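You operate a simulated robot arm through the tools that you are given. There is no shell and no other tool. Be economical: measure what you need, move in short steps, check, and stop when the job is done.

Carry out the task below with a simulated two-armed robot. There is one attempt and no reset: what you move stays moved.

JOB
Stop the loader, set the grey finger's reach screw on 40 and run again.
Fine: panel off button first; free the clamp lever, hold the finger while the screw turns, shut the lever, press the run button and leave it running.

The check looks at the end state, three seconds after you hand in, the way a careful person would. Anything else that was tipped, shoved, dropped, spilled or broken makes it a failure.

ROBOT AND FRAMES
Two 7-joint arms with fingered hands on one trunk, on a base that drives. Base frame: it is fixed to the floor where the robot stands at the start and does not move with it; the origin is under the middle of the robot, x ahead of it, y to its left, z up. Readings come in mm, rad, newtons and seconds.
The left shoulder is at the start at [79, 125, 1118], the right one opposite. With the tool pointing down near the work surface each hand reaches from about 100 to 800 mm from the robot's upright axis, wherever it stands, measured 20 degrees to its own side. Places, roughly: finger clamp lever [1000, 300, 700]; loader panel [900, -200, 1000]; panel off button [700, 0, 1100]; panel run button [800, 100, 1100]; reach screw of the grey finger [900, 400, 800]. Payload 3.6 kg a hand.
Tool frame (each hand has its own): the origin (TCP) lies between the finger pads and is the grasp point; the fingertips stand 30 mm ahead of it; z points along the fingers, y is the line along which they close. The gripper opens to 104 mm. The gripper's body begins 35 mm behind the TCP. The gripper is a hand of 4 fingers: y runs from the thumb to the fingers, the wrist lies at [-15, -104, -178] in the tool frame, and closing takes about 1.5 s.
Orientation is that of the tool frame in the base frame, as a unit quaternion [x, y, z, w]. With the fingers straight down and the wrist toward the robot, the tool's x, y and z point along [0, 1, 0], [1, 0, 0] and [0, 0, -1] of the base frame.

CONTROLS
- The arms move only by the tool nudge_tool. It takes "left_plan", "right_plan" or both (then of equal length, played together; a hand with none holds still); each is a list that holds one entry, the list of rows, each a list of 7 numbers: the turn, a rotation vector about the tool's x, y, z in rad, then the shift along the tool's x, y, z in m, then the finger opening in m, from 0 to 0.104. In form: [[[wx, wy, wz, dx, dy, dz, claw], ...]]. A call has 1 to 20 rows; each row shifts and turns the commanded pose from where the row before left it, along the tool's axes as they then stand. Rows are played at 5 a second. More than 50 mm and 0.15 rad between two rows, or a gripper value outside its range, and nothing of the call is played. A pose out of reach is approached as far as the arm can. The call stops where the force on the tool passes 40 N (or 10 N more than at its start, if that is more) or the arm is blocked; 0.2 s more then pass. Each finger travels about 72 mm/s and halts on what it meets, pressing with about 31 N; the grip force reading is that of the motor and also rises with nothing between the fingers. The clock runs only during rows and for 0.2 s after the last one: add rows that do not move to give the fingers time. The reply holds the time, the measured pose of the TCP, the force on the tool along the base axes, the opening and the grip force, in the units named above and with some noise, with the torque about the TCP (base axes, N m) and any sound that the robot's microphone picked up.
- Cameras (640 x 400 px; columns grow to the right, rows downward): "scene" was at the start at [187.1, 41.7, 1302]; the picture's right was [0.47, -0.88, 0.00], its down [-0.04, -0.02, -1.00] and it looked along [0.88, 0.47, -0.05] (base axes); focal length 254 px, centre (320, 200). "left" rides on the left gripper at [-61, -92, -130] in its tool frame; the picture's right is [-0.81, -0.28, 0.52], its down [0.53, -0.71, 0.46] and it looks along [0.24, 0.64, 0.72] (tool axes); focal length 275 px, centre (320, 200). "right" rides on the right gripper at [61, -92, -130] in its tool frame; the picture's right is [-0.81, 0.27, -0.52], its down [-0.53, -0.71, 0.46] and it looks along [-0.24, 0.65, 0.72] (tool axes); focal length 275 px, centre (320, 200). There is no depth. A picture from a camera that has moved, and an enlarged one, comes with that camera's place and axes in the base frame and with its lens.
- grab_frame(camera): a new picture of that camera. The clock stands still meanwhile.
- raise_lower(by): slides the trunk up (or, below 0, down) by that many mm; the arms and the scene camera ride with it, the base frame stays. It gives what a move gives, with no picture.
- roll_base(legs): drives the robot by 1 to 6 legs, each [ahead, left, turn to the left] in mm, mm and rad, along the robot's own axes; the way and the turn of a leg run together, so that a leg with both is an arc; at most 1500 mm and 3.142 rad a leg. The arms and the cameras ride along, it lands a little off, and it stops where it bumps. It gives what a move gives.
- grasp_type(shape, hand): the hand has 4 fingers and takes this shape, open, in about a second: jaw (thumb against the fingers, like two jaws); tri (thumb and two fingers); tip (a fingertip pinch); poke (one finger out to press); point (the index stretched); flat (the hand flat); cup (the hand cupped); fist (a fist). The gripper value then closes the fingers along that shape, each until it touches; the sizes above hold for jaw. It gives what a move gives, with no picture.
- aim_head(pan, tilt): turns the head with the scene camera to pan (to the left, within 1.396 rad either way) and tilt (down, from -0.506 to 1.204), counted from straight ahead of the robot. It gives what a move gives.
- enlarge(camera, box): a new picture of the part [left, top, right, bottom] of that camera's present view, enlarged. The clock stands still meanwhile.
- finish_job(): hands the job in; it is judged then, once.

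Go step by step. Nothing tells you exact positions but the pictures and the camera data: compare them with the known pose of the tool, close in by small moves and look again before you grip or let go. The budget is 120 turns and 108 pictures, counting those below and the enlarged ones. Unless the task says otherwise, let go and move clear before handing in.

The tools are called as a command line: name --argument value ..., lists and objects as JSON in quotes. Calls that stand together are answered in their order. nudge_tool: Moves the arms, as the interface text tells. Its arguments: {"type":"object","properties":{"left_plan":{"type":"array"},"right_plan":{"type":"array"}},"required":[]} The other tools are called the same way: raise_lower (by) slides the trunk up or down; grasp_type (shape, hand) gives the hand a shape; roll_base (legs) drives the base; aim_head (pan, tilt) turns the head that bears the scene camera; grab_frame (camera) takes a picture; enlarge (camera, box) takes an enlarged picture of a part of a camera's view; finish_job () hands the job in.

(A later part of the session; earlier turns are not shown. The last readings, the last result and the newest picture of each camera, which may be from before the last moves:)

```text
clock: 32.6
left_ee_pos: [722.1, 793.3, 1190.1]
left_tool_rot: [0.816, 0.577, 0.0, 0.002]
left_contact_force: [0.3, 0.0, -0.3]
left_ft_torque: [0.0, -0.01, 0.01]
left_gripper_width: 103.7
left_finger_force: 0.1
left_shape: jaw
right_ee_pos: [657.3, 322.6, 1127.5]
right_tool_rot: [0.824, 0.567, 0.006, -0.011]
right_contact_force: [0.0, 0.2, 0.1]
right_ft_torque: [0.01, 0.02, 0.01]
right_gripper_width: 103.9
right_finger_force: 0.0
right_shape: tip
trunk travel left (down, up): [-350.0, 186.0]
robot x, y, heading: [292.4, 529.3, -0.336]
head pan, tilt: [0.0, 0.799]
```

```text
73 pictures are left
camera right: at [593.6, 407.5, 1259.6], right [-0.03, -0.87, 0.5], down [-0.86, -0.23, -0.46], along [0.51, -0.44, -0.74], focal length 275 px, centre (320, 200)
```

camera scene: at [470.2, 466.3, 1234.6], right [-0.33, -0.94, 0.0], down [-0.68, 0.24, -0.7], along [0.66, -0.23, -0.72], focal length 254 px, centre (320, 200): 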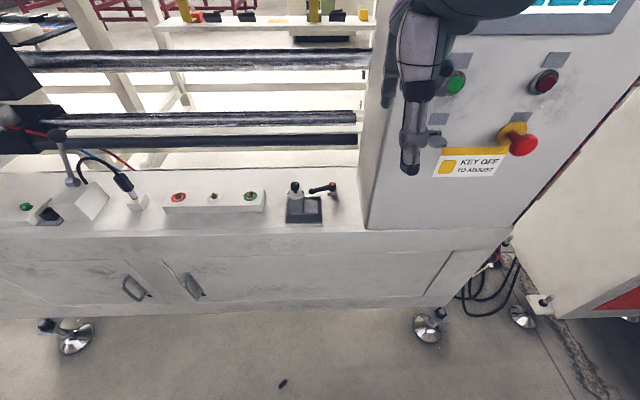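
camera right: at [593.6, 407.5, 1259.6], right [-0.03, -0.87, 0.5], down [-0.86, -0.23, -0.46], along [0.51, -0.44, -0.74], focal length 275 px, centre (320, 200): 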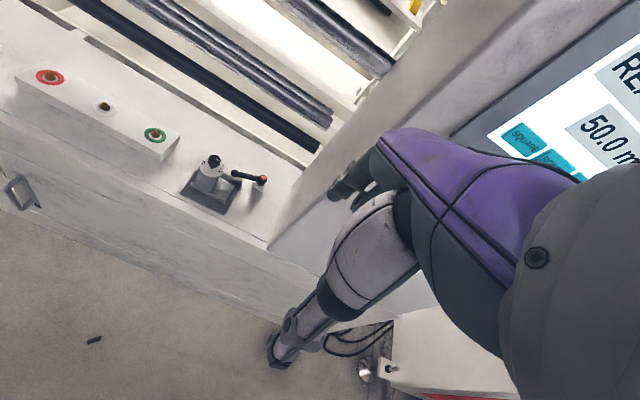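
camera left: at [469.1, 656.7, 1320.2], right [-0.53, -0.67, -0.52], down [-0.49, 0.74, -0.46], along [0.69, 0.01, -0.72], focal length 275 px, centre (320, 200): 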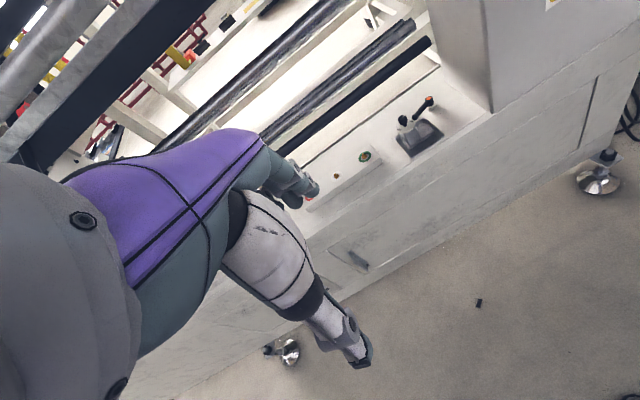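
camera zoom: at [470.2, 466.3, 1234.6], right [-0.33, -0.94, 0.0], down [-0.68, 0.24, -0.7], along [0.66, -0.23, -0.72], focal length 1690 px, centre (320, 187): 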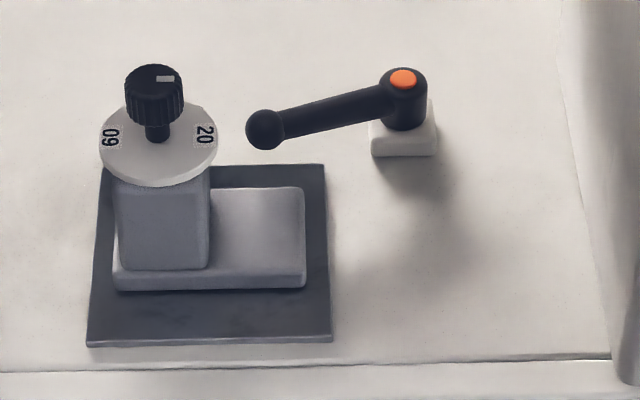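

The knob mark now points right (around the 20), and 40 lies at the back. The lever ball is at (971, 316, 733). I set the right hand to poke, shift it clear of the panel edge, and drive 90 mm closer so the lever is well in reach.

nudge_tool --right_plan '[[[0, 0, 0, 0.03, 0, 0, 0.104], [0, 0, 0, 0.03, 0, 0, 0.104], [0, 0, 0, 0.03, 0, 0, 0.104]]]'

grasp_type --shape "poke" --hand "right"

roll_base --legs '[[90, 0, 0]]'

grab_frame --camera "scene"

```text
clock: 33.4
left_ee_pos: [722.7, 795.0, 1188.9]
left_tool_rot: [0.817, 0.577, 0.0, 0.002]
left_contact_force: [0.5, 0.9, -0.6]
left_ft_torque: [-0.01, -0.04, -0.01]
left_gripper_width: 103.7
left_finger_force: 0.0
left_shape: jaw
right_ee_pos: [691.4, 407.3, 1131.6]
right_tool_rot: [0.824, 0.566, 0.006, -0.01]
right_contact_force: [0.0, -0.4, -0.5]
right_ft_torque: [-0.02, 0.02, 0.0]
right_gripper_width: 104.3
right_finger_force: 0.1
right_shape: tip
trunk travel left (down, up): [-350.0, 186.0]
robot x, y, heading: [295.1, 528.8, -0.339]
head pan, tilt: [0.0, 0.799]
```

```text
clock: 34.3
left_ee_pos: [723.4, 793.5, 1191.3]
left_tool_rot: [0.817, 0.577, 0.0, 0.002]
left_contact_force: [-0.3, -0.4, -0.5]
left_ft_torque: [-0.02, -0.04, 0.0]
left_gripper_width: 103.5
left_finger_force: 0.1
left_shape: jaw
right_ee_pos: [690.4, 405.2, 1130.3]
right_tool_rot: [0.824, 0.567, 0.006, -0.01]
right_contact_force: [0.0, -0.5, 0.3]
right_ft_torque: [0.01, 0.01, 0.01]
right_gripper_width: 0.0
right_finger_force: 0.2
right_shape: poke
trunk travel left (down, up): [-350.0, 186.0]
robot x, y, heading: [294.7, 533.7, -0.34]
head pan, tilt: [0.0, 0.799]
```

```text
clock: 35.4
left_ee_pos: [807.4, 763.7, 1190.6]
left_tool_rot: [0.816, 0.579, -0.001, 0.001]
left_contact_force: [1.3, -0.4, -0.2]
left_ft_torque: [-0.01, 0.04, -0.06]
left_gripper_width: 103.6
left_finger_force: 0.1
left_shape: jaw
right_ee_pos: [775.6, 376.6, 1130.5]
right_tool_rot: [0.823, 0.568, 0.006, -0.011]
right_contact_force: [-0.6, 0.1, -0.5]
right_ft_torque: [-0.02, 0.04, 0.02]
right_gripper_width: 0.1
right_finger_force: 0.0
right_shape: poke
trunk travel left (down, up): [-350.0, 186.0]
robot x, y, heading: [375.4, 498.8, -0.335]
head pan, tilt: [0.0, 0.799]
```

```text
72 pictures are left
camera scene: at [554.9, 436.8, 1234.4], right [-0.33, -0.94, 0.0], down [-0.68, 0.24, -0.7], along [0.66, -0.23, -0.72], focal length 254 px, centre (320, 200)
```

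scene: 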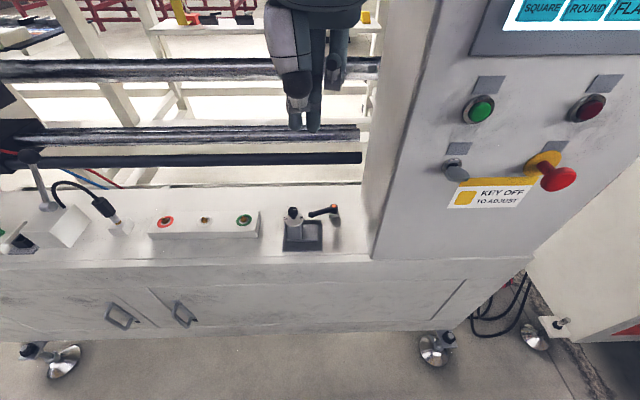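

The right hand is now opposite the lever. I move it over a point just behind the lever arm, staying about 100 mm above it, and check.

nudge_tool --right_plan '[[[0, 0, 0, -0.002, 0.035, 0.0, 0.104], [0, 0, 0, -0.002, 0.035, 0.0, 0.104], [0, 0, 0, -0.002, 0.035, 0, 0.104], [0, 0, 0, -0.002, 0.035, 0, 0.104], [0, 0, 0, -0.002, 0.035, 0, 0.104], [0, 0, 0, -0.002, 0.035, 0, 0.104], [0, 0, 0, -0.002, 0.035, 0, 0.104], [0, 0, 0, 0, 0, 0.04, 0.104], [0, 0, 0, 0, 0, 0.04, 0.104], [0, 0, 0, 0, 0, 0.04, 0.104], [0, 0, 0, 0, 0, 0.04, 0.104], [0, 0, 0, 0, 0, 0.04, 0.104], [0, 0, 0, 0, 0, 0.04, 0.104], [0, 0, 0, 0, 0, 0.04, 0.104]]]'

grab_frame --camera "scene"

grab_frame --camera "right"

```text
clock: 38.6
left_ee_pos: [771.2, 780.7, 1196.2]
left_tool_rot: [0.815, 0.579, 0.008, 0.014]
left_contact_force: [-0.3, 0.1, -0.2]
left_ft_torque: [0.02, -0.04, 0.04]
left_gripper_width: 104.0
left_finger_force: 0.0
left_shape: jaw
right_ee_pos: [975.1, 336.8, 894.3]
right_tool_rot: [0.798, 0.601, 0.037, 0.015]
right_contact_force: [0.3, -0.5, -0.1]
right_ft_torque: [-0.02, 0.01, 0.01]
right_gripper_width: 0.1
right_finger_force: 0.0
right_shape: poke
trunk travel left (down, up): [-350.0, 186.0]
robot x, y, heading: [371.0, 501.4, -0.337]
head pan, tilt: [0.0, 0.799]
stopped in row 14 (right hand): the arm was blocked; the commanded pose is now the measured one
```

```text
71 pictures are left
camera scene: at [518.1, 453.8, 1238.6], right [-0.33, -0.94, 0.0], down [-0.66, 0.23, -0.72], along [0.68, -0.24, -0.7], focal length 254 px, centre (320, 200)
```

scene: 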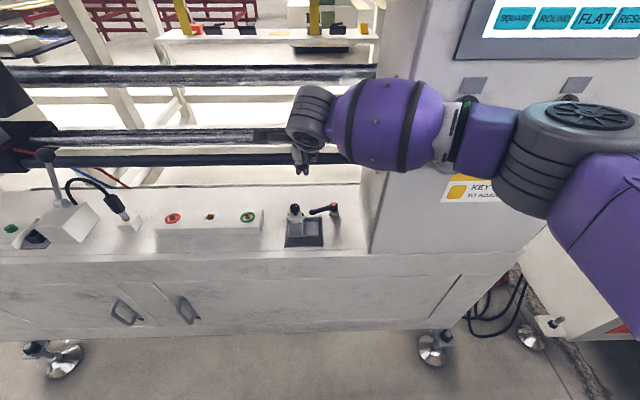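

```text
70 pictures are left
camera right: at [894.1, 416.3, 1021.0], right [0.0, -0.87, 0.5], down [-0.8, -0.31, -0.52], along [0.61, -0.4, -0.69], focal length 275 px, centre (320, 200)
```

right: 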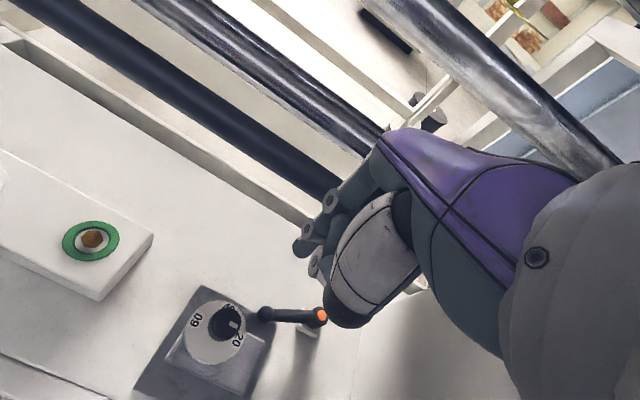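

The right forearm/elbow met the panel as the hand came down. I undo that at once, lifting straight back up and withdrawing, then check the panel state.

nudge_tool --right_plan '[[[0, 0, 0, 0, 0, -0.04, 0.104], [0, 0, 0, 0, 0, -0.04, 0.104], [0, 0, 0, 0, 0, -0.04, 0.104], [0, 0, 0, 0, 0, -0.04, 0.104], [0, 0, 0, 0, 0, -0.04, 0.104], [0, 0, 0, 0, 0, -0.04, 0.104], [0, 0, 0, 0.0, -0.03, 0, 0.104], [0, 0, 0, 0.0, -0.03, 0, 0.104], [0, 0, 0, 0.0, -0.03, 0, 0.104], [0, 0, 0, 0.0, -0.03, 0, 0.104], [0, 0, 0, 0.0, -0.03, 0, 0.104], [0, 0, 0, 0.0, -0.03, 0, 0.104]]]'

aim_head --pan -0.4 --tilt 0.4

grab_frame --camera "scene"

```text
clock: 39.4
left_ee_pos: [778.3, 774.3, 1198.8]
left_tool_rot: [0.816, 0.577, 0.007, 0.011]
left_contact_force: [-0.3, -0.1, -0.1]
left_ft_torque: [0.03, 0.0, -0.01]
left_gripper_width: 103.9
left_finger_force: 0.1
left_shape: jaw
right_ee_pos: [935.5, 350.9, 896.3]
right_tool_rot: [0.788, 0.612, -0.028, -0.064]
right_contact_force: [0.0, 0.1, 0.0]
right_ft_torque: [0.04, 0.05, 0.01]
right_gripper_width: 0.1
right_finger_force: 0.1
right_shape: poke
trunk travel left (down, up): [-350.0, 186.0]
robot x, y, heading: [373.9, 503.9, -0.336]
head pan, tilt: [0.0, 0.799]
stopped in row 4 (right hand): the arm was blocked; the commanded pose is now the measured one
```

```text
clock: 40.2
left_ee_pos: [777.6, 775.9, 1197.5]
left_tool_rot: [0.816, 0.578, 0.007, 0.012]
left_contact_force: [-0.6, 0.1, -0.9]
left_ft_torque: [0.01, -0.03, 0.02]
left_gripper_width: 103.8
left_finger_force: 0.0
left_shape: jaw
right_ee_pos: [935.9, 351.6, 896.7]
right_tool_rot: [0.788, 0.611, -0.028, -0.064]
right_contact_force: [0.1, -0.4, -0.2]
right_ft_torque: [0.01, 0.0, 0.03]
right_gripper_width: 0.2
right_finger_force: 0.0
right_shape: poke
trunk travel left (down, up): [-350.0, 186.0]
robot x, y, heading: [375.1, 499.5, -0.338]
head pan, tilt: [-0.4, 0.4]
```

```text
69 pictures are left
camera scene: at [516.5, 414.9, 1274.1], right [-0.67, -0.74, -0.01], down [-0.27, 0.25, -0.93], along [0.69, -0.62, -0.37], focal length 254 px, centre (320, 200)
```

scene: 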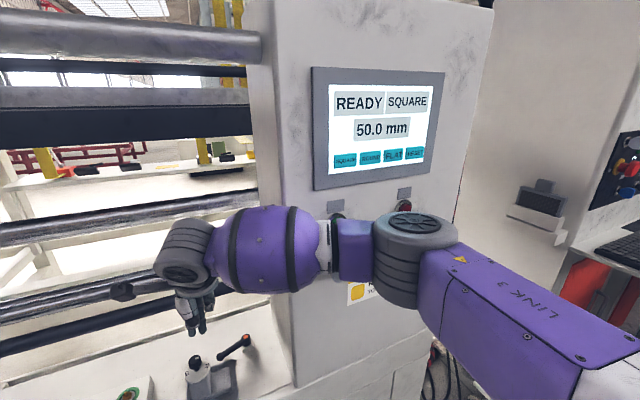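

The panel still reads READY. The forearm is resting along the panel front, so I drive straight back to take everything away from it.

roll_base --legs '[[-200, 0, 0]]'

grab_frame --camera "scene"

```text
clock: 41.8
left_ee_pos: [615.3, 832.4, 1189.2]
left_tool_rot: [0.814, 0.581, 0.0, 0.002]
left_contact_force: [-0.9, 0.3, 0.2]
left_ft_torque: [-0.01, 0.0, 0.01]
left_gripper_width: 104.0
left_finger_force: 0.1
left_shape: jaw
right_ee_pos: [772.0, 403.6, 881.0]
right_tool_rot: [0.792, 0.604, -0.035, -0.074]
right_contact_force: [0.0, 0.6, 0.0]
right_ft_torque: [-0.02, -0.01, -0.01]
right_gripper_width: 0.0
right_finger_force: 0.0
right_shape: poke
trunk travel left (down, up): [-350.0, 186.0]
robot x, y, heading: [185.6, 567.8, -0.336]
head pan, tilt: [-0.4, 0.4]
```

```text
68 pictures are left
camera scene: at [357.5, 468.9, 1269.7], right [-0.67, -0.74, 0.0], down [-0.29, 0.26, -0.92], along [0.69, -0.62, -0.39], focal length 254 px, centre (320, 200)
```

scene: 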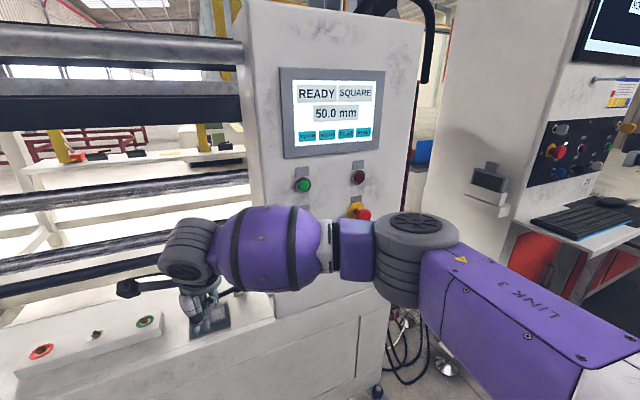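

All clear of the panel. I straighten and raise the right hand, then move the base left and slightly ahead so the right arm comes from the left of the panel.

nudge_tool --right_plan '[[[-0.08, 0, 0.035, 0, 0, -0.03, 0.104], [-0.08, 0, 0.035, 0, 0, -0.03, 0.104], [0, 0, 0, 0, 0, -0.03, 0.104], [0, 0, 0, 0, 0, -0.03, 0.104], [0, 0, 0, 0, 0, -0.03, 0.104]]]'

roll_base --legs '[[0, 220, 0], [110, 0, 0]]'

aim_head --pan -0.25 --tilt 0.75

grab_frame --camera "scene"

```text
clock: 43.0
left_ee_pos: [615.5, 833.2, 1189.3]
left_tool_rot: [0.815, 0.58, 0.0, 0.002]
left_contact_force: [0.2, -0.1, -0.3]
left_ft_torque: [-0.03, -0.02, 0.02]
left_gripper_width: 104.1
left_finger_force: 0.2
left_shape: jaw
right_ee_pos: [777.0, 397.0, 1031.2]
right_tool_rot: [0.817, 0.576, 0.011, -0.01]
right_contact_force: [0.2, 0.5, 0.1]
right_ft_torque: [-0.04, 0.0, 0.01]
right_gripper_width: 0.0
right_finger_force: 0.0
right_shape: poke
trunk travel left (down, up): [-350.0, 186.0]
robot x, y, heading: [189.3, 569.2, -0.328]
head pan, tilt: [-0.4, 0.4]
```

```text
clock: 46.4
left_ee_pos: [791.7, 1004.9, 1188.7]
left_tool_rot: [0.814, 0.58, 0.0, 0.001]
left_contact_force: [1.1, 0.5, -0.1]
left_ft_torque: [0.0, 0.04, -0.01]
left_gripper_width: 103.6
left_finger_force: 0.0
left_shape: jaw
right_ee_pos: [952.3, 568.3, 1031.4]
right_tool_rot: [0.816, 0.578, 0.011, -0.01]
right_contact_force: [-0.2, 0.8, -0.1]
right_ft_torque: [0.01, 0.02, -0.01]
right_gripper_width: 0.2
right_finger_force: 0.1
right_shape: poke
trunk travel left (down, up): [-350.0, 186.0]
robot x, y, heading: [362.0, 736.4, -0.334]
head pan, tilt: [-0.4, 0.4]
```

```text
clock: 47.2
left_ee_pos: [791.3, 1004.1, 1189.9]
left_tool_rot: [0.815, 0.58, 0.0, 0.001]
left_contact_force: [-0.1, -1.1, 0.1]
left_ft_torque: [0.01, 0.01, 0.0]
left_gripper_width: 103.7
left_finger_force: 0.0
left_shape: jaw
right_ee_pos: [952.6, 569.9, 1031.3]
right_tool_rot: [0.816, 0.578, 0.01, -0.011]
right_contact_force: [-0.3, 0.2, 0.2]
right_ft_torque: [-0.05, -0.02, -0.01]
right_gripper_width: 0.5
right_finger_force: 0.0
right_shape: poke
trunk travel left (down, up): [-350.0, 186.0]
robot x, y, heading: [361.7, 740.0, -0.332]
head pan, tilt: [-0.25, 0.75]
```

```text
67 pictures are left
camera scene: at [533.1, 657.0, 1238.6], right [-0.55, -0.84, 0.0], down [-0.57, 0.37, -0.73], along [0.61, -0.4, -0.68], focal length 254 px, centre (320, 200)
```

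scene: 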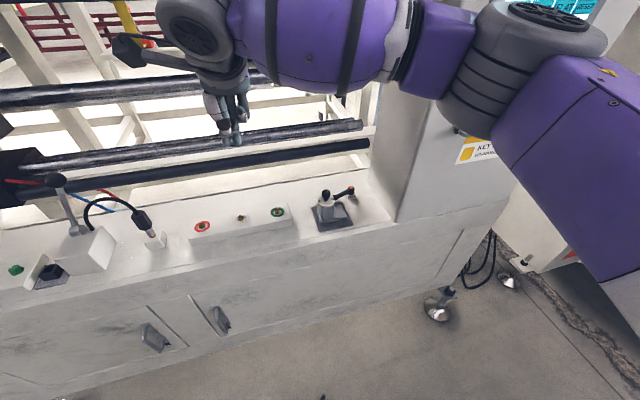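

I lower the hand first over the free bed to see how the elbow moves.

nudge_tool --right_plan '[[[0, 0, 0, -0.03, 0.01, 0.03, 0.104], [0, 0, 0, -0.03, 0.01, 0.03, 0.104], [0, 0, 0, -0.03, 0.01, 0.03, 0.104], [0, 0, 0, -0.03, 0.01, 0.03, 0.104]]]'

aim_head --pan -0.4 --tilt 0.6

grab_frame --camera "scene"

```text
clock: 48.2
left_ee_pos: [789.9, 1004.4, 1190.6]
left_tool_rot: [0.814, 0.581, 0.0, 0.002]
left_contact_force: [0.0, 0.1, 0.1]
left_ft_torque: [-0.01, -0.01, 0.0]
left_gripper_width: 103.9
left_finger_force: 0.0
left_shape: jaw
right_ee_pos: [949.8, 444.7, 908.0]
right_tool_rot: [0.816, 0.577, 0.011, -0.009]
right_contact_force: [0.0, 0.1, 0.0]
right_ft_torque: [-0.02, 0.02, 0.0]
right_gripper_width: 0.0
right_finger_force: 0.1
right_shape: poke
trunk travel left (down, up): [-350.0, 186.0]
robot x, y, heading: [362.6, 736.6, -0.329]
head pan, tilt: [-0.25, 0.75]
```

```text
clock: 48.9
left_ee_pos: [790.3, 1004.5, 1190.0]
left_tool_rot: [0.815, 0.58, 0.0, 0.002]
left_contact_force: [-0.6, -0.2, 0.0]
left_ft_torque: [0.02, -0.02, 0.02]
left_gripper_width: 104.0
left_finger_force: 0.1
left_shape: jaw
right_ee_pos: [949.6, 446.5, 907.7]
right_tool_rot: [0.817, 0.576, 0.011, -0.01]
right_contact_force: [-0.4, 0.5, 0.4]
right_ft_torque: [0.01, -0.02, -0.01]
right_gripper_width: 0.0
right_finger_force: 0.0
right_shape: poke
trunk travel left (down, up): [-350.0, 186.0]
robot x, y, heading: [363.1, 740.3, -0.333]
head pan, tilt: [-0.4, 0.6]
```

```text
66 pictures are left
camera scene: at [529.8, 643.6, 1251.3], right [-0.67, -0.74, 0.0], down [-0.42, 0.38, -0.82], along [0.61, -0.55, -0.57], focal length 254 px, centre (320, 200)
```

scene: 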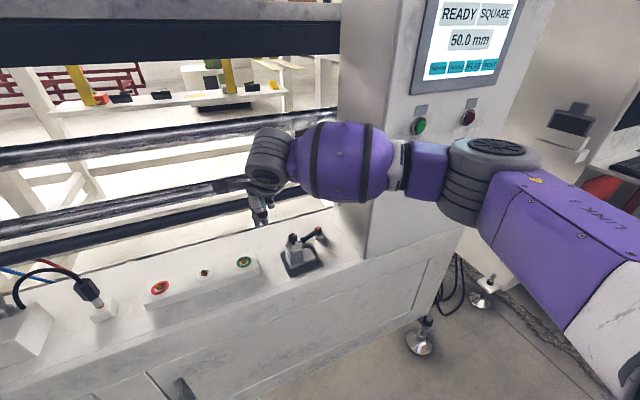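

The panel's left edge is at about 470 mm along the machine and the forearm will clear it by some 60 mm. I move over the lever at this height.

nudge_tool --right_plan '[[[0, 0, 0, -0.027, 0.0206, 0.0, 0.104], [0, 0, 0, -0.027, 0.0206, 0, 0.104], [0, 0, 0, -0.027, 0.0206, 0, 0.104], [0, 0, 0, -0.027, 0.0206, 0, 0.104], [0, 0, 0, -0.027, 0.0206, 0, 0.104], [0, 0, 0, 0, 0, 0.03, 0.104], [0, 0, 0, 0, 0, 0.03, 0.104]]]'

grab_frame --camera "scene"

grab_frame --camera "right"

```text
clock: 50.5
left_ee_pos: [791.6, 1003.9, 1190.2]
left_tool_rot: [0.814, 0.58, 0.001, 0.002]
left_contact_force: [0.7, 0.5, -0.2]
left_ft_torque: [0.0, 0.03, -0.02]
left_gripper_width: 103.9
left_finger_force: 0.0
left_shape: jaw
right_ee_pos: [1003.2, 286.4, 842.1]
right_tool_rot: [0.816, 0.578, 0.011, -0.011]
right_contact_force: [0.0, -0.1, 0.0]
right_ft_torque: [-0.02, 0.02, -0.01]
right_gripper_width: 0.0
right_finger_force: 0.2
right_shape: poke
trunk travel left (down, up): [-350.0, 186.0]
robot x, y, heading: [360.2, 736.9, -0.329]
head pan, tilt: [-0.4, 0.6]
```

```text
65 pictures are left
camera scene: at [529.9, 643.3, 1251.3], right [-0.67, -0.74, 0.0], down [-0.42, 0.38, -0.82], along [0.61, -0.55, -0.57], focal length 254 px, centre (320, 200)
```

scene: 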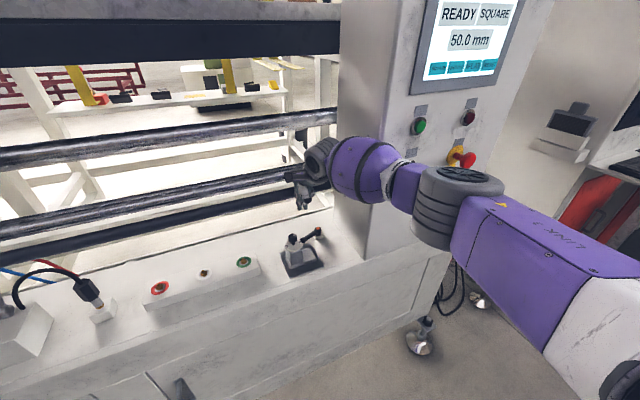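

```text
64 pictures are left
camera right: at [936.0, 369.3, 974.0], right [-0.01, -0.87, 0.49], down [-0.85, -0.25, -0.47], along [0.53, -0.42, -0.73], focal length 275 px, centre (320, 200)
```

right: 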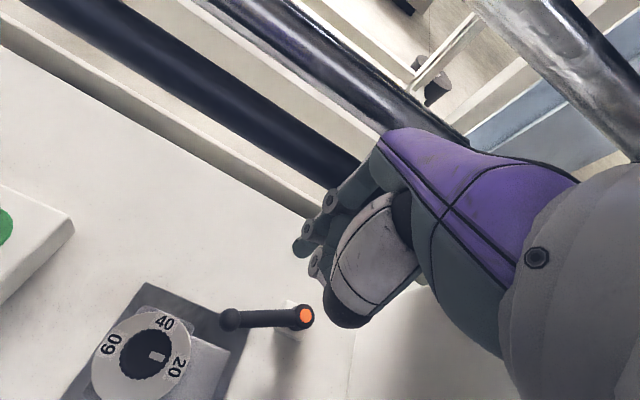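

A clear view of the dial. I enlarge it to read the setting.

enlarge --camera "right" --box '[70, 270, 350, 400]'

```text
2.29 times, centred on (210, 335) of right
camera zoom: at [936.0, 369.3, 974.0], right [-0.01, -0.87, 0.49], down [-0.85, -0.25, -0.47], along [0.53, -0.42, -0.73], focal length 629 px, centre (571, -109)
```

zoom: 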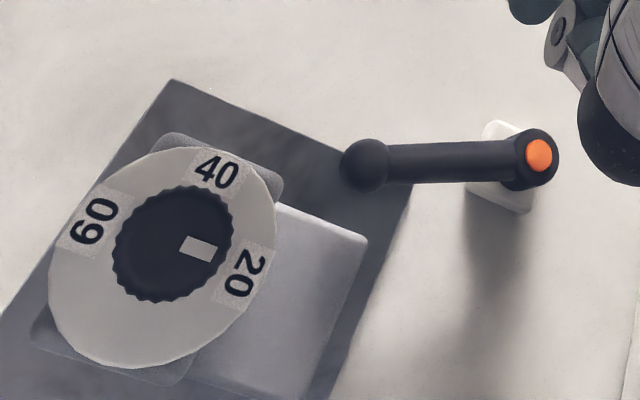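

The mark reads about 20, so the knob needs roughly a quarter turn counter-clockwise (seen from above) to reach 40. Before lowering, I check how low the thumb hangs compared with the index tip.

enlarge --camera "scene" --box '[260, 150, 360, 280]'

enlarge --camera "right" --box '[220, 180, 420, 340]'

```text
3.08 times, centred on (310, 215) of scene
camera zoom: at [529.9, 643.3, 1251.3], right [-0.67, -0.74, 0.0], down [-0.42, 0.38, -0.82], along [0.61, -0.55, -0.57], focal length 780 px, centre (351, 154)
```

zoom: 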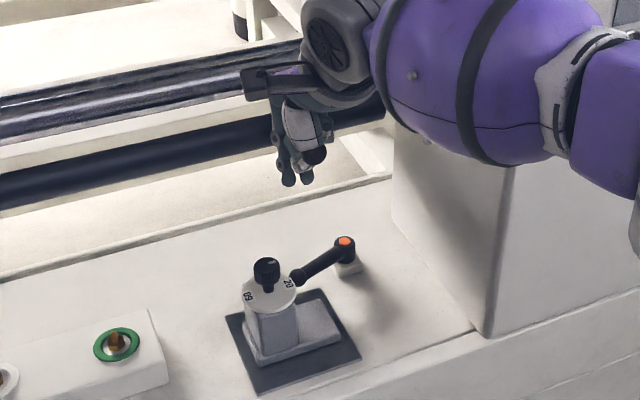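

```text
2.50 times, centred on (320, 260) of right
camera zoom: at [936.0, 369.3, 974.0], right [-0.01, -0.87, 0.49], down [-0.85, -0.25, -0.47], along [0.53, -0.42, -0.73], focal length 688 px, centre (320, 50)
```

zoom: 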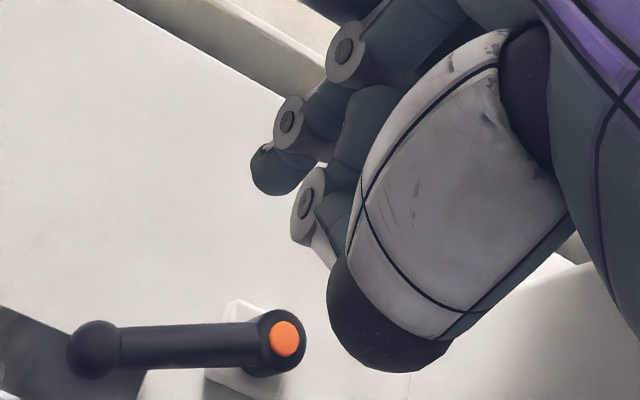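

The thumb sits well above the index tip, so lowering is safe. I go down just behind the lever arm.

nudge_tool --right_plan '[[[0, 0, 0, 0, 0.002, 0.023, 0.104], [0, 0, 0, 0, 0.002, 0.023, 0.104], [0, 0, 0, 0, 0.0, 0.023, 0.104], [0, 0, 0, 0, 0.0, 0.02, 0.104]]]'

enlarge --camera "scene" --box '[260, 180, 360, 280]'

enlarge --camera "right" --box '[220, 180, 420, 340]'

```text
clock: 51.5
left_ee_pos: [789.8, 1005.3, 1189.7]
left_tool_rot: [0.815, 0.58, 0.0, 0.001]
left_contact_force: [0.6, 0.0, -0.1]
left_ft_torque: [0.0, -0.04, 0.03]
left_gripper_width: 103.8
left_finger_force: 0.1
left_shape: jaw
right_ee_pos: [1006.2, 288.0, 756.1]
right_tool_rot: [0.817, 0.576, 0.011, -0.009]
right_contact_force: [0.3, -0.8, 0.4]
right_ft_torque: [-0.04, -0.01, -0.01]
right_gripper_width: 0.0
right_finger_force: 0.0
right_shape: poke
right hand out of reach, approached as far as the arm can: row 4
trunk travel left (down, up): [-350.0, 186.0]
robot x, y, heading: [361.0, 739.6, -0.334]
head pan, tilt: [-0.4, 0.6]
```

```text
4.00 times, centred on (310, 230) of scene
camera zoom: at [529.6, 643.5, 1251.4], right [-0.67, -0.74, 0.0], down [-0.42, 0.38, -0.83], along [0.61, -0.55, -0.56], focal length 1014 px, centre (360, 80)
```

zoom: 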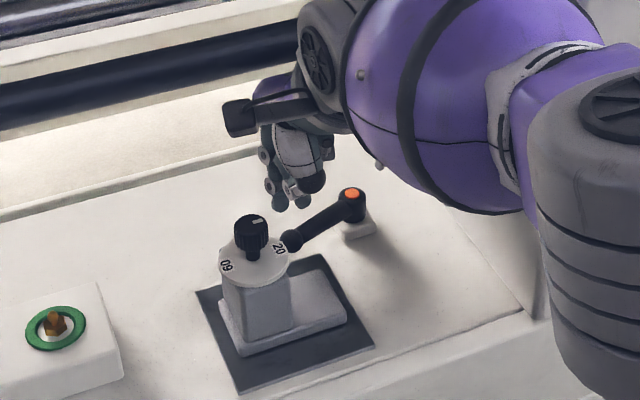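

```text
2.50 times, centred on (320, 260) of right
camera zoom: at [938.7, 371.4, 887.8], right [-0.02, -0.87, 0.49], down [-0.85, -0.25, -0.47], along [0.53, -0.42, -0.73], focal length 688 px, centre (320, 50)
```

zoom: 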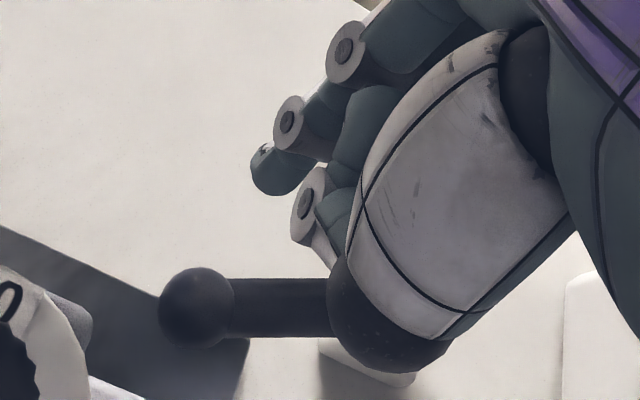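

The fingertip stands behind the lever arm. I pull gently toward the front to test whether it frees that way.

nudge_tool --right_plan '[[[0, 0, 0, 0, -0.008, 0.0, 0.104], [0, 0, 0, 0, -0.008, 0.0, 0.104], [0, 0, 0, 0, -0.008, 0.0, 0.104], [0, 0, 0, 0, -0.008, 0.0, 0.104]]]'

enlarge --camera "scene" --box '[260, 180, 360, 280]'

```text
clock: 52.5
left_ee_pos: [792.5, 1005.3, 1189.3]
left_tool_rot: [0.814, 0.581, 0.0, 0.001]
left_contact_force: [0.6, 0.8, -1.0]
left_ft_torque: [0.02, -0.02, -0.02]
left_gripper_width: 103.9
left_finger_force: 0.1
left_shape: jaw
right_ee_pos: [980.5, 299.3, 758.8]
right_tool_rot: [0.816, 0.577, 0.015, -0.006]
right_contact_force: [30.1, -11.9, 9.6]
right_ft_torque: [-0.39, -0.8, 0.2]
right_gripper_width: 0.0
right_finger_force: 0.1
right_shape: poke
trunk travel left (down, up): [-350.0, 186.0]
robot x, y, heading: [364.5, 741.2, -0.327]
head pan, tilt: [-0.4, 0.6]
```

```text
4.00 times, centred on (310, 230) of scene
camera zoom: at [532.0, 643.0, 1251.2], right [-0.67, -0.74, 0.0], down [-0.42, 0.38, -0.82], along [0.61, -0.55, -0.57], focal length 1014 px, centre (360, 80)
```

zoom: 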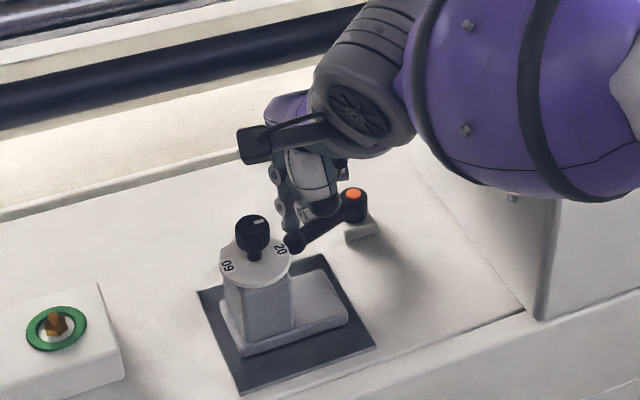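

About 32 N and hardly any motion. I try a little more and compare closely.

nudge_tool --right_plan '[[[0, 0, 0, 0, -0.005, 0.0, 0.104], [0, 0, 0, 0, -0.005, 0.0, 0.104]]]'

enlarge --camera "scene" --box '[260, 180, 360, 280]'

```text
clock: 53.0
left_ee_pos: [792.9, 1005.5, 1190.0]
left_tool_rot: [0.814, 0.581, -0.001, 0.002]
left_contact_force: [-0.4, -0.1, -0.7]
left_ft_torque: [0.0, -0.04, -0.04]
left_gripper_width: 103.8
left_finger_force: 0.0
left_shape: jaw
right_ee_pos: [978.5, 301.2, 765.8]
right_tool_rot: [0.815, 0.579, 0.022, -0.002]
right_contact_force: [21.6, -5.3, 4.3]
right_ft_torque: [-0.23, -0.76, 0.22]
right_gripper_width: 0.2
right_finger_force: 0.1
right_shape: poke
trunk travel left (down, up): [-350.0, 186.0]
robot x, y, heading: [362.6, 740.7, -0.328]
head pan, tilt: [-0.4, 0.6]
stopped in row 2 (right hand): the force on the tool passed its limit at 46 N (the readings are from after the stop); the commanded pose is now the measured one
```

```text
4.00 times, centred on (310, 230) of scene
camera zoom: at [531.8, 643.6, 1251.1], right [-0.67, -0.75, 0.0], down [-0.42, 0.38, -0.82], along [0.61, -0.55, -0.57], focal length 1014 px, centre (360, 80)
```

zoom: 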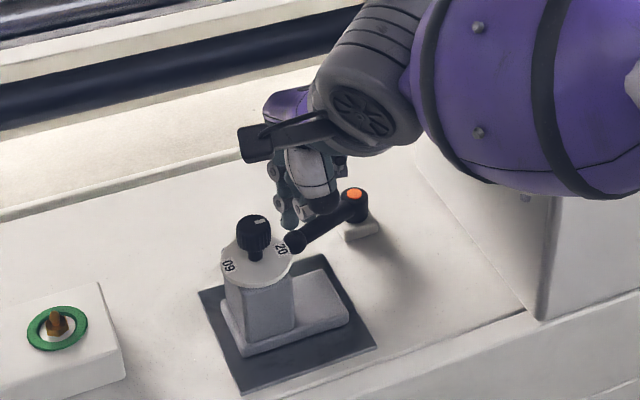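

The lever holds firm toward the front, so that is its shut stop; it must free toward the back. I lift the finger over the lever and come down on its front side.

nudge_tool --right_plan '[[[0, 0, 0, 0, 0.015, 0.0, 0.104], [0, 0, 0, 0, 0, -0.03, 0.104], [0, 0, 0, 0, 0, -0.03, 0.104], [0, 0, 0, -0.005, -0.025, 0, 0.104], [0, 0, 0, -0.005, -0.025, 0, 0.104], [0, 0, 0, 0, -0.004, 0, 0.104], [0, 0, 0, 0, 0, 0.025, 0.104]]]'

enlarge --camera "scene" --box '[260, 180, 360, 280]'

enlarge --camera "right" --box '[220, 180, 420, 340]'

```text
clock: 54.6
left_ee_pos: [791.4, 1003.8, 1188.8]
left_tool_rot: [0.815, 0.579, 0.0, 0.002]
left_contact_force: [-0.1, 0.6, 0.7]
left_ft_torque: [-0.05, -0.01, -0.04]
left_gripper_width: 103.9
left_finger_force: 0.1
left_shape: jaw
right_ee_pos: [933.0, 303.6, 794.2]
right_tool_rot: [0.816, 0.578, 0.019, -0.004]
right_contact_force: [-0.1, -0.1, 0.5]
right_ft_torque: [0.0, -0.02, -0.03]
right_gripper_width: 0.2
right_finger_force: 0.1
right_shape: poke
trunk travel left (down, up): [-350.0, 186.0]
robot x, y, heading: [362.9, 740.9, -0.329]
head pan, tilt: [-0.4, 0.6]
```

```text
4.00 times, centred on (310, 230) of scene
camera zoom: at [530.3, 643.3, 1251.3], right [-0.67, -0.74, 0.0], down [-0.42, 0.38, -0.82], along [0.61, -0.55, -0.57], focal length 1014 px, centre (360, 80)
```

zoom: 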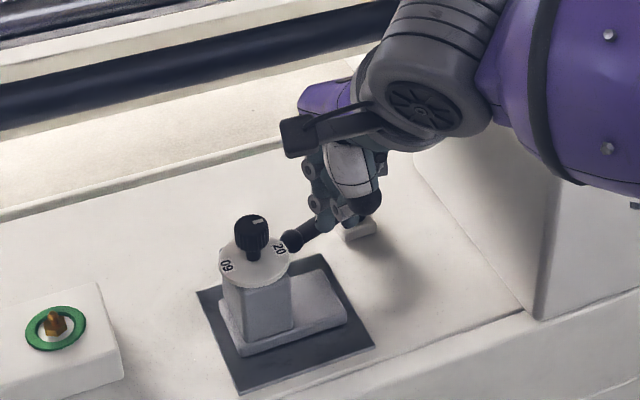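

```text
2.50 times, centred on (320, 260) of right
camera zoom: at [863.5, 387.0, 925.9], right [-0.02, -0.87, 0.49], down [-0.84, -0.25, -0.48], along [0.55, -0.42, -0.72], focal length 688 px, centre (320, 50)
```

zoom: 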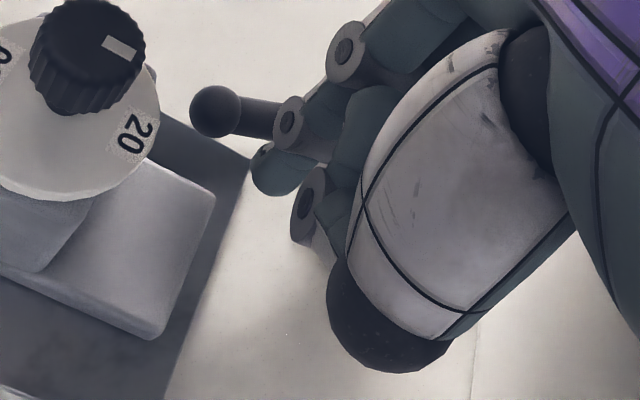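

The finger is in front of the lever now. I lower it and push toward the back.

nudge_tool --right_plan '[[[0, 0, 0, 0.003, 0, 0.021, 0.104], [0, 0, 0, 0.003, 0, 0.021, 0.104], [0, 0, 0, 0, 0.008, 0, 0.104], [0, 0, 0, 0, 0.008, 0, 0.104], [0, 0, 0, 0, 0.008, 0, 0.104], [0, 0, 0, 0, 0.008, 0, 0.104], [0, 0, 0, 0, 0.008, 0, 0.104]]]'

enlarge --camera "scene" --box '[260, 180, 360, 280]'

```text
clock: 56.2
left_ee_pos: [789.9, 1004.9, 1190.6]
left_tool_rot: [0.814, 0.58, 0.0, 0.002]
left_contact_force: [0.6, 0.4, 1.0]
left_ft_torque: [0.01, 0.02, -0.01]
left_gripper_width: 103.8
left_finger_force: 0.0
left_shape: jaw
right_ee_pos: [974.5, 296.3, 755.6]
right_tool_rot: [0.816, 0.578, 0.017, -0.003]
right_contact_force: [-1.1, 0.5, 2.9]
right_ft_torque: [-0.01, -0.01, 0.0]
right_gripper_width: 0.0
right_finger_force: 0.1
right_shape: poke
trunk travel left (down, up): [-350.0, 186.0]
robot x, y, heading: [359.4, 741.1, -0.329]
head pan, tilt: [-0.4, 0.6]
```

```text
4.00 times, centred on (310, 230) of scene
camera zoom: at [529.8, 643.8, 1251.5], right [-0.67, -0.74, 0.0], down [-0.42, 0.38, -0.83], along [0.61, -0.55, -0.56], focal length 1014 px, centre (360, 80)
```

zoom: 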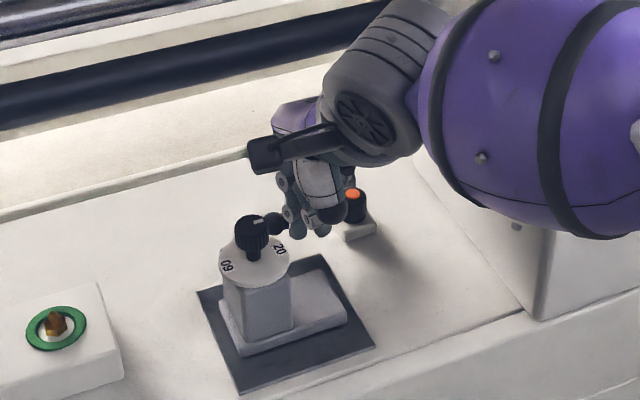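

The lever swings back easily. I keep pushing along its arc.

nudge_tool --right_plan '[[[0, 0, 0, 0, 0.008, 0, 0.104], [0, 0, 0, 0, 0.008, 0, 0.104], [0, 0, 0, -0.002, 0.008, 0, 0.104], [0, 0, 0, -0.002, 0.008, 0, 0.104], [0, 0, 0, -0.003, 0.008, 0, 0.104]]]'

enlarge --camera "scene" --box '[260, 180, 360, 280]'

enlarge --camera "right" --box '[180, 140, 420, 340]'

```text
clock: 57.4
left_ee_pos: [791.7, 1005.8, 1189.8]
left_tool_rot: [0.814, 0.581, 0.001, 0.001]
left_contact_force: [-0.5, 0.3, 0.1]
left_ft_torque: [0.01, -0.02, -0.01]
left_gripper_width: 103.6
left_finger_force: 0.1
left_shape: jaw
right_ee_pos: [1003.6, 276.9, 760.3]
right_tool_rot: [0.816, 0.578, 0.018, -0.003]
right_contact_force: [0.2, 1.9, 0.9]
right_ft_torque: [0.04, 0.01, -0.02]
right_gripper_width: 0.2
right_finger_force: 0.0
right_shape: poke
right hand out of reach, approached as far as the arm can: row 5
trunk travel left (down, up): [-350.0, 186.0]
robot x, y, heading: [364.5, 740.6, -0.334]
head pan, tilt: [-0.4, 0.6]
```

```text
4.00 times, centred on (310, 230) of scene
camera zoom: at [530.2, 643.6, 1251.3], right [-0.67, -0.74, 0.0], down [-0.42, 0.38, -0.83], along [0.61, -0.55, -0.56], focal length 1014 px, centre (360, 80)
```

zoom: 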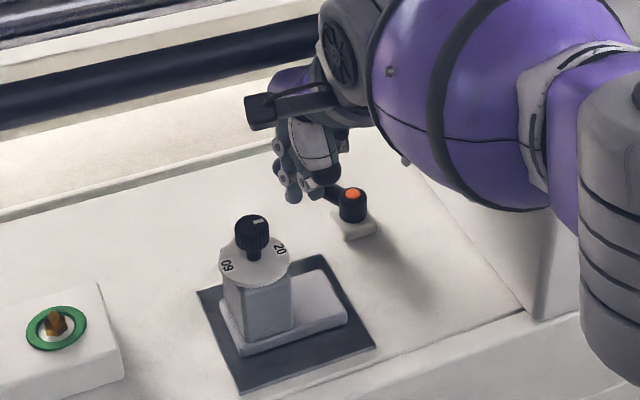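

```text
2.00 times, centred on (300, 240) of right
camera zoom: at [934.4, 360.0, 889.8], right [-0.02, -0.87, 0.49], down [-0.84, -0.25, -0.48], along [0.54, -0.42, -0.72], focal length 551 px, centre (360, 120)
```

zoom: 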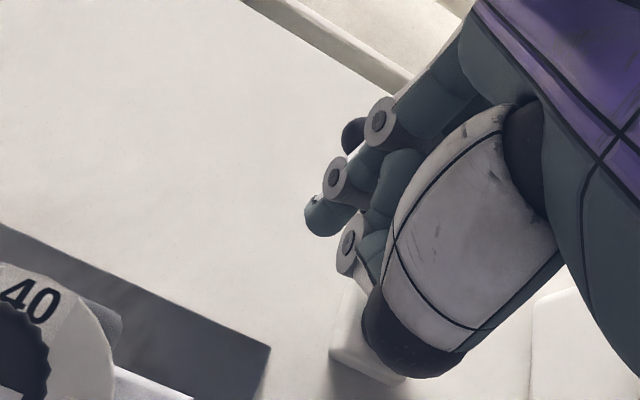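

The lever has swung about 70° to the back. I withdraw the hand to see where it rests.

nudge_tool --right_plan '[[[0, 0, 0, 0, -0.015, 0, 0.104], [0, 0, 0, 0, 0, -0.03, 0.104], [0, 0, 0, 0, 0, -0.03, 0.104], [0, 0, 0, 0, 0, -0.03, 0.104], [0, 0, 0, 0, -0.01, -0.03, 0.104], [0, 0, 0, 0.02, -0.03, -0.02, 0.104], [0, 0, 0, 0.02, -0.03, -0.02, 0.104]]]'

enlarge --camera "scene" --box '[250, 180, 370, 280]'

grab_frame --camera "right"

```text
clock: 59.0
left_ee_pos: [790.8, 1005.1, 1190.1]
left_tool_rot: [0.814, 0.58, 0.0, 0.002]
left_contact_force: [0.5, 0.7, 0.3]
left_ft_torque: [0.04, 0.02, 0.01]
left_gripper_width: 103.8
left_finger_force: 0.0
left_shape: jaw
right_ee_pos: [934.6, 337.0, 920.8]
right_tool_rot: [0.816, 0.578, 0.018, -0.004]
right_contact_force: [-0.3, -0.2, -0.3]
right_ft_torque: [0.0, 0.02, 0.05]
right_gripper_width: 0.2
right_finger_force: 0.1
right_shape: poke
trunk travel left (down, up): [-350.0, 186.0]
robot x, y, heading: [361.1, 738.7, -0.333]
head pan, tilt: [-0.4, 0.6]
```

```text
4.00 times, centred on (310, 230) of scene
camera zoom: at [529.7, 643.7, 1251.4], right [-0.67, -0.74, 0.0], down [-0.42, 0.38, -0.83], along [0.61, -0.55, -0.56], focal length 1014 px, centre (360, 80)
```

zoom: 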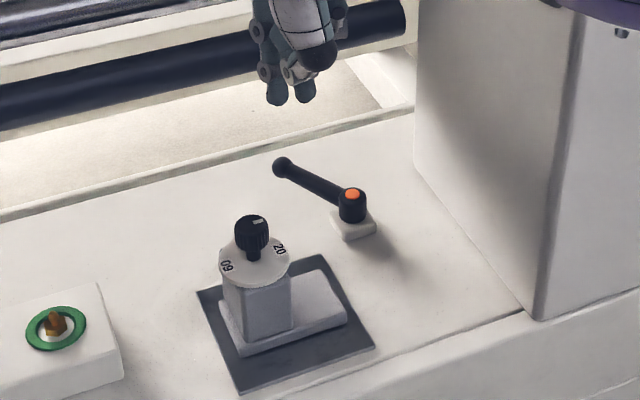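

```text
50 pictures are left
camera right: at [864.5, 421.2, 1050.0], right [-0.02, -0.87, 0.49], down [-0.84, -0.25, -0.48], along [0.55, -0.42, -0.72], focal length 275 px, centre (320, 200)
```

right: 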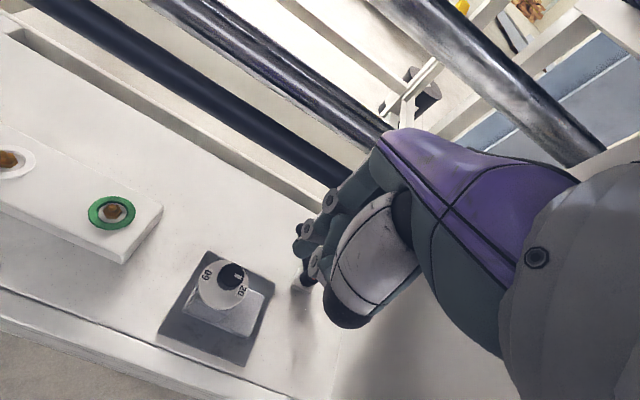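

The lever now stands about 80° from shut, and the dial block is free of obstructions. Next I bring the left hand over to the left of the finger block.

nudge_tool --left_plan '[[[0, 0, 0, -0.0325, 0.03, 0.018, 0.104], [0, 0, 0, -0.0325, 0.03, 0.018, 0.104], [0, 0, 0, -0.0325, 0.03, 0.018, 0.104], [0, 0, 0, -0.0325, 0.03, 0.018, 0.104], [0, 0, 0, -0.0325, 0.03, 0.018, 0.104], [0, 0, 0, -0.0325, 0.03, 0.018, 0.104], [0, 0, 0, -0.0325, 0.03, 0.018, 0.104], [0, 0, 0, -0.0325, 0.03, 0.018, 0.104], [0, 0, 0, -0.0325, 0.03, 0.018, 0.104], [0, 0, 0, -0.0325, 0.03, 0.018, 0.104], [0, 0, 0, -0.0325, 0.03, 0.018, 0.104], [0, 0, 0, -0.0325, 0.03, 0.018, 0.104]]]'

aim_head --pan -0.2 --tilt 0.7

grab_frame --camera "scene"

```text
clock: 61.6
left_ee_pos: [968.0, 620.3, 1018.0]
left_tool_rot: [0.814, 0.581, 0.0, 0.002]
left_contact_force: [-0.7, 0.4, 0.4]
left_ft_torque: [-0.01, -0.02, -0.02]
left_gripper_width: 104.3
left_finger_force: 0.1
left_shape: jaw
left hand out of reach, approached as far as the arm can: row 10, 11, 12
right_ee_pos: [935.0, 337.8, 916.9]
right_tool_rot: [0.816, 0.578, 0.018, -0.004]
right_contact_force: [0.3, 0.3, 0.2]
right_ft_torque: [-0.02, 0.01, 0.03]
right_gripper_width: 0.2
right_finger_force: 0.0
right_shape: poke
trunk travel left (down, up): [-350.0, 186.0]
robot x, y, heading: [360.4, 737.4, -0.329]
head pan, tilt: [-0.4, 0.6]
```

```text
clock: 62.3
left_ee_pos: [966.8, 620.3, 1018.3]
left_tool_rot: [0.815, 0.58, 0.001, 0.002]
left_contact_force: [-0.3, -0.2, 0.0]
left_ft_torque: [0.01, 0.0, 0.02]
left_gripper_width: 103.9
left_finger_force: 0.0
left_shape: jaw
right_ee_pos: [935.6, 337.8, 918.5]
right_tool_rot: [0.816, 0.578, 0.017, -0.004]
right_contact_force: [0.2, -0.1, -0.6]
right_ft_torque: [-0.01, -0.01, 0.02]
right_gripper_width: 0.0
right_finger_force: 0.1
right_shape: poke
trunk travel left (down, up): [-350.0, 186.0]
robot x, y, heading: [359.2, 736.9, -0.328]
head pan, tilt: [-0.201, 0.7]
```

```text
49 pictures are left
camera scene: at [537.4, 659.3, 1242.8], right [-0.51, -0.86, 0.0], down [-0.55, 0.33, -0.77], along [0.66, -0.39, -0.64], focal length 254 px, centre (320, 200)
```

scene: 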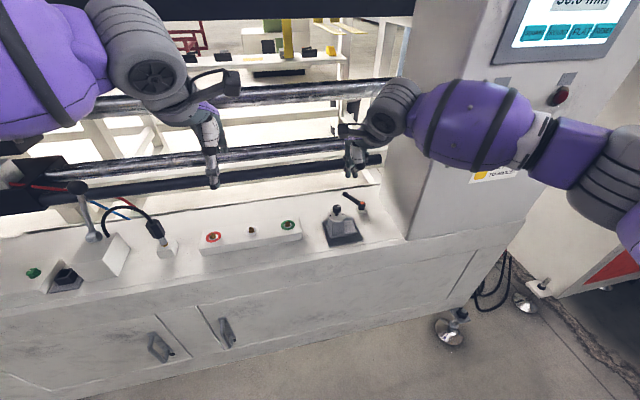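

The left hand is over the bed to the left of the finger. I now tilt it so its fingers point toward the block while lowering it.

nudge_tool --left_plan '[[[0, -0.14, 0, -0.005, 0.006, 0.021, 0.104], [0, -0.14, 0, -0.002, 0.006, 0.0214, 0.104], [0, -0.14, 0, 0.001, 0.006, 0.0215, 0.104], [0, -0.14, 0, 0.004, 0.006, 0.0212, 0.104], [0, -0.14, 0, 0.007, 0.006, 0.0204, 0.104], [0, -0.14, 0, 0.0096, 0.006, 0.0193, 0.104], [0, -0.14, 0, 0.0122, 0.006, 0.0178, 0.104], [0, -0.14, 0, 0.0145, 0.006, 0.0159, 0.104], [0, -0.1, 0, 0.016, 0.006, 0.0144, 0.104]]]'

grab_frame --camera "scene"

```text
clock: 64.3
left_ee_pos: [1000.5, 570.0, 851.1]
left_tool_rot: [0.67, 0.485, -0.449, 0.338]
left_contact_force: [0.5, -0.5, 0.0]
left_ft_torque: [-0.03, 0.03, 0.0]
left_gripper_width: 103.8
left_finger_force: 0.0
left_shape: jaw
left hand out of reach, approached as far as the arm can: row 7, 8, 9
right_ee_pos: [935.5, 337.8, 918.5]
right_tool_rot: [0.816, 0.578, 0.017, -0.004]
right_contact_force: [0.5, 1.0, -0.4]
right_ft_torque: [-0.01, 0.01, 0.01]
right_gripper_width: 0.0
right_finger_force: 0.1
right_shape: poke
trunk travel left (down, up): [-350.0, 186.0]
robot x, y, heading: [362.2, 736.6, -0.328]
head pan, tilt: [-0.201, 0.7]
```

```text
48 pictures are left
camera scene: at [537.8, 659.5, 1242.7], right [-0.51, -0.86, 0.0], down [-0.56, 0.33, -0.76], along [0.66, -0.39, -0.64], focal length 254 px, centre (320, 200)
```

scene: 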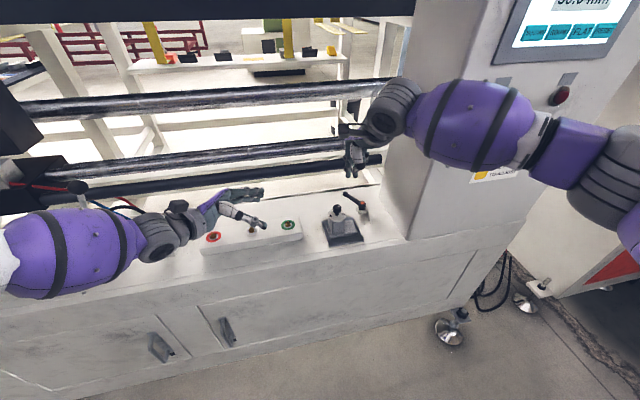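

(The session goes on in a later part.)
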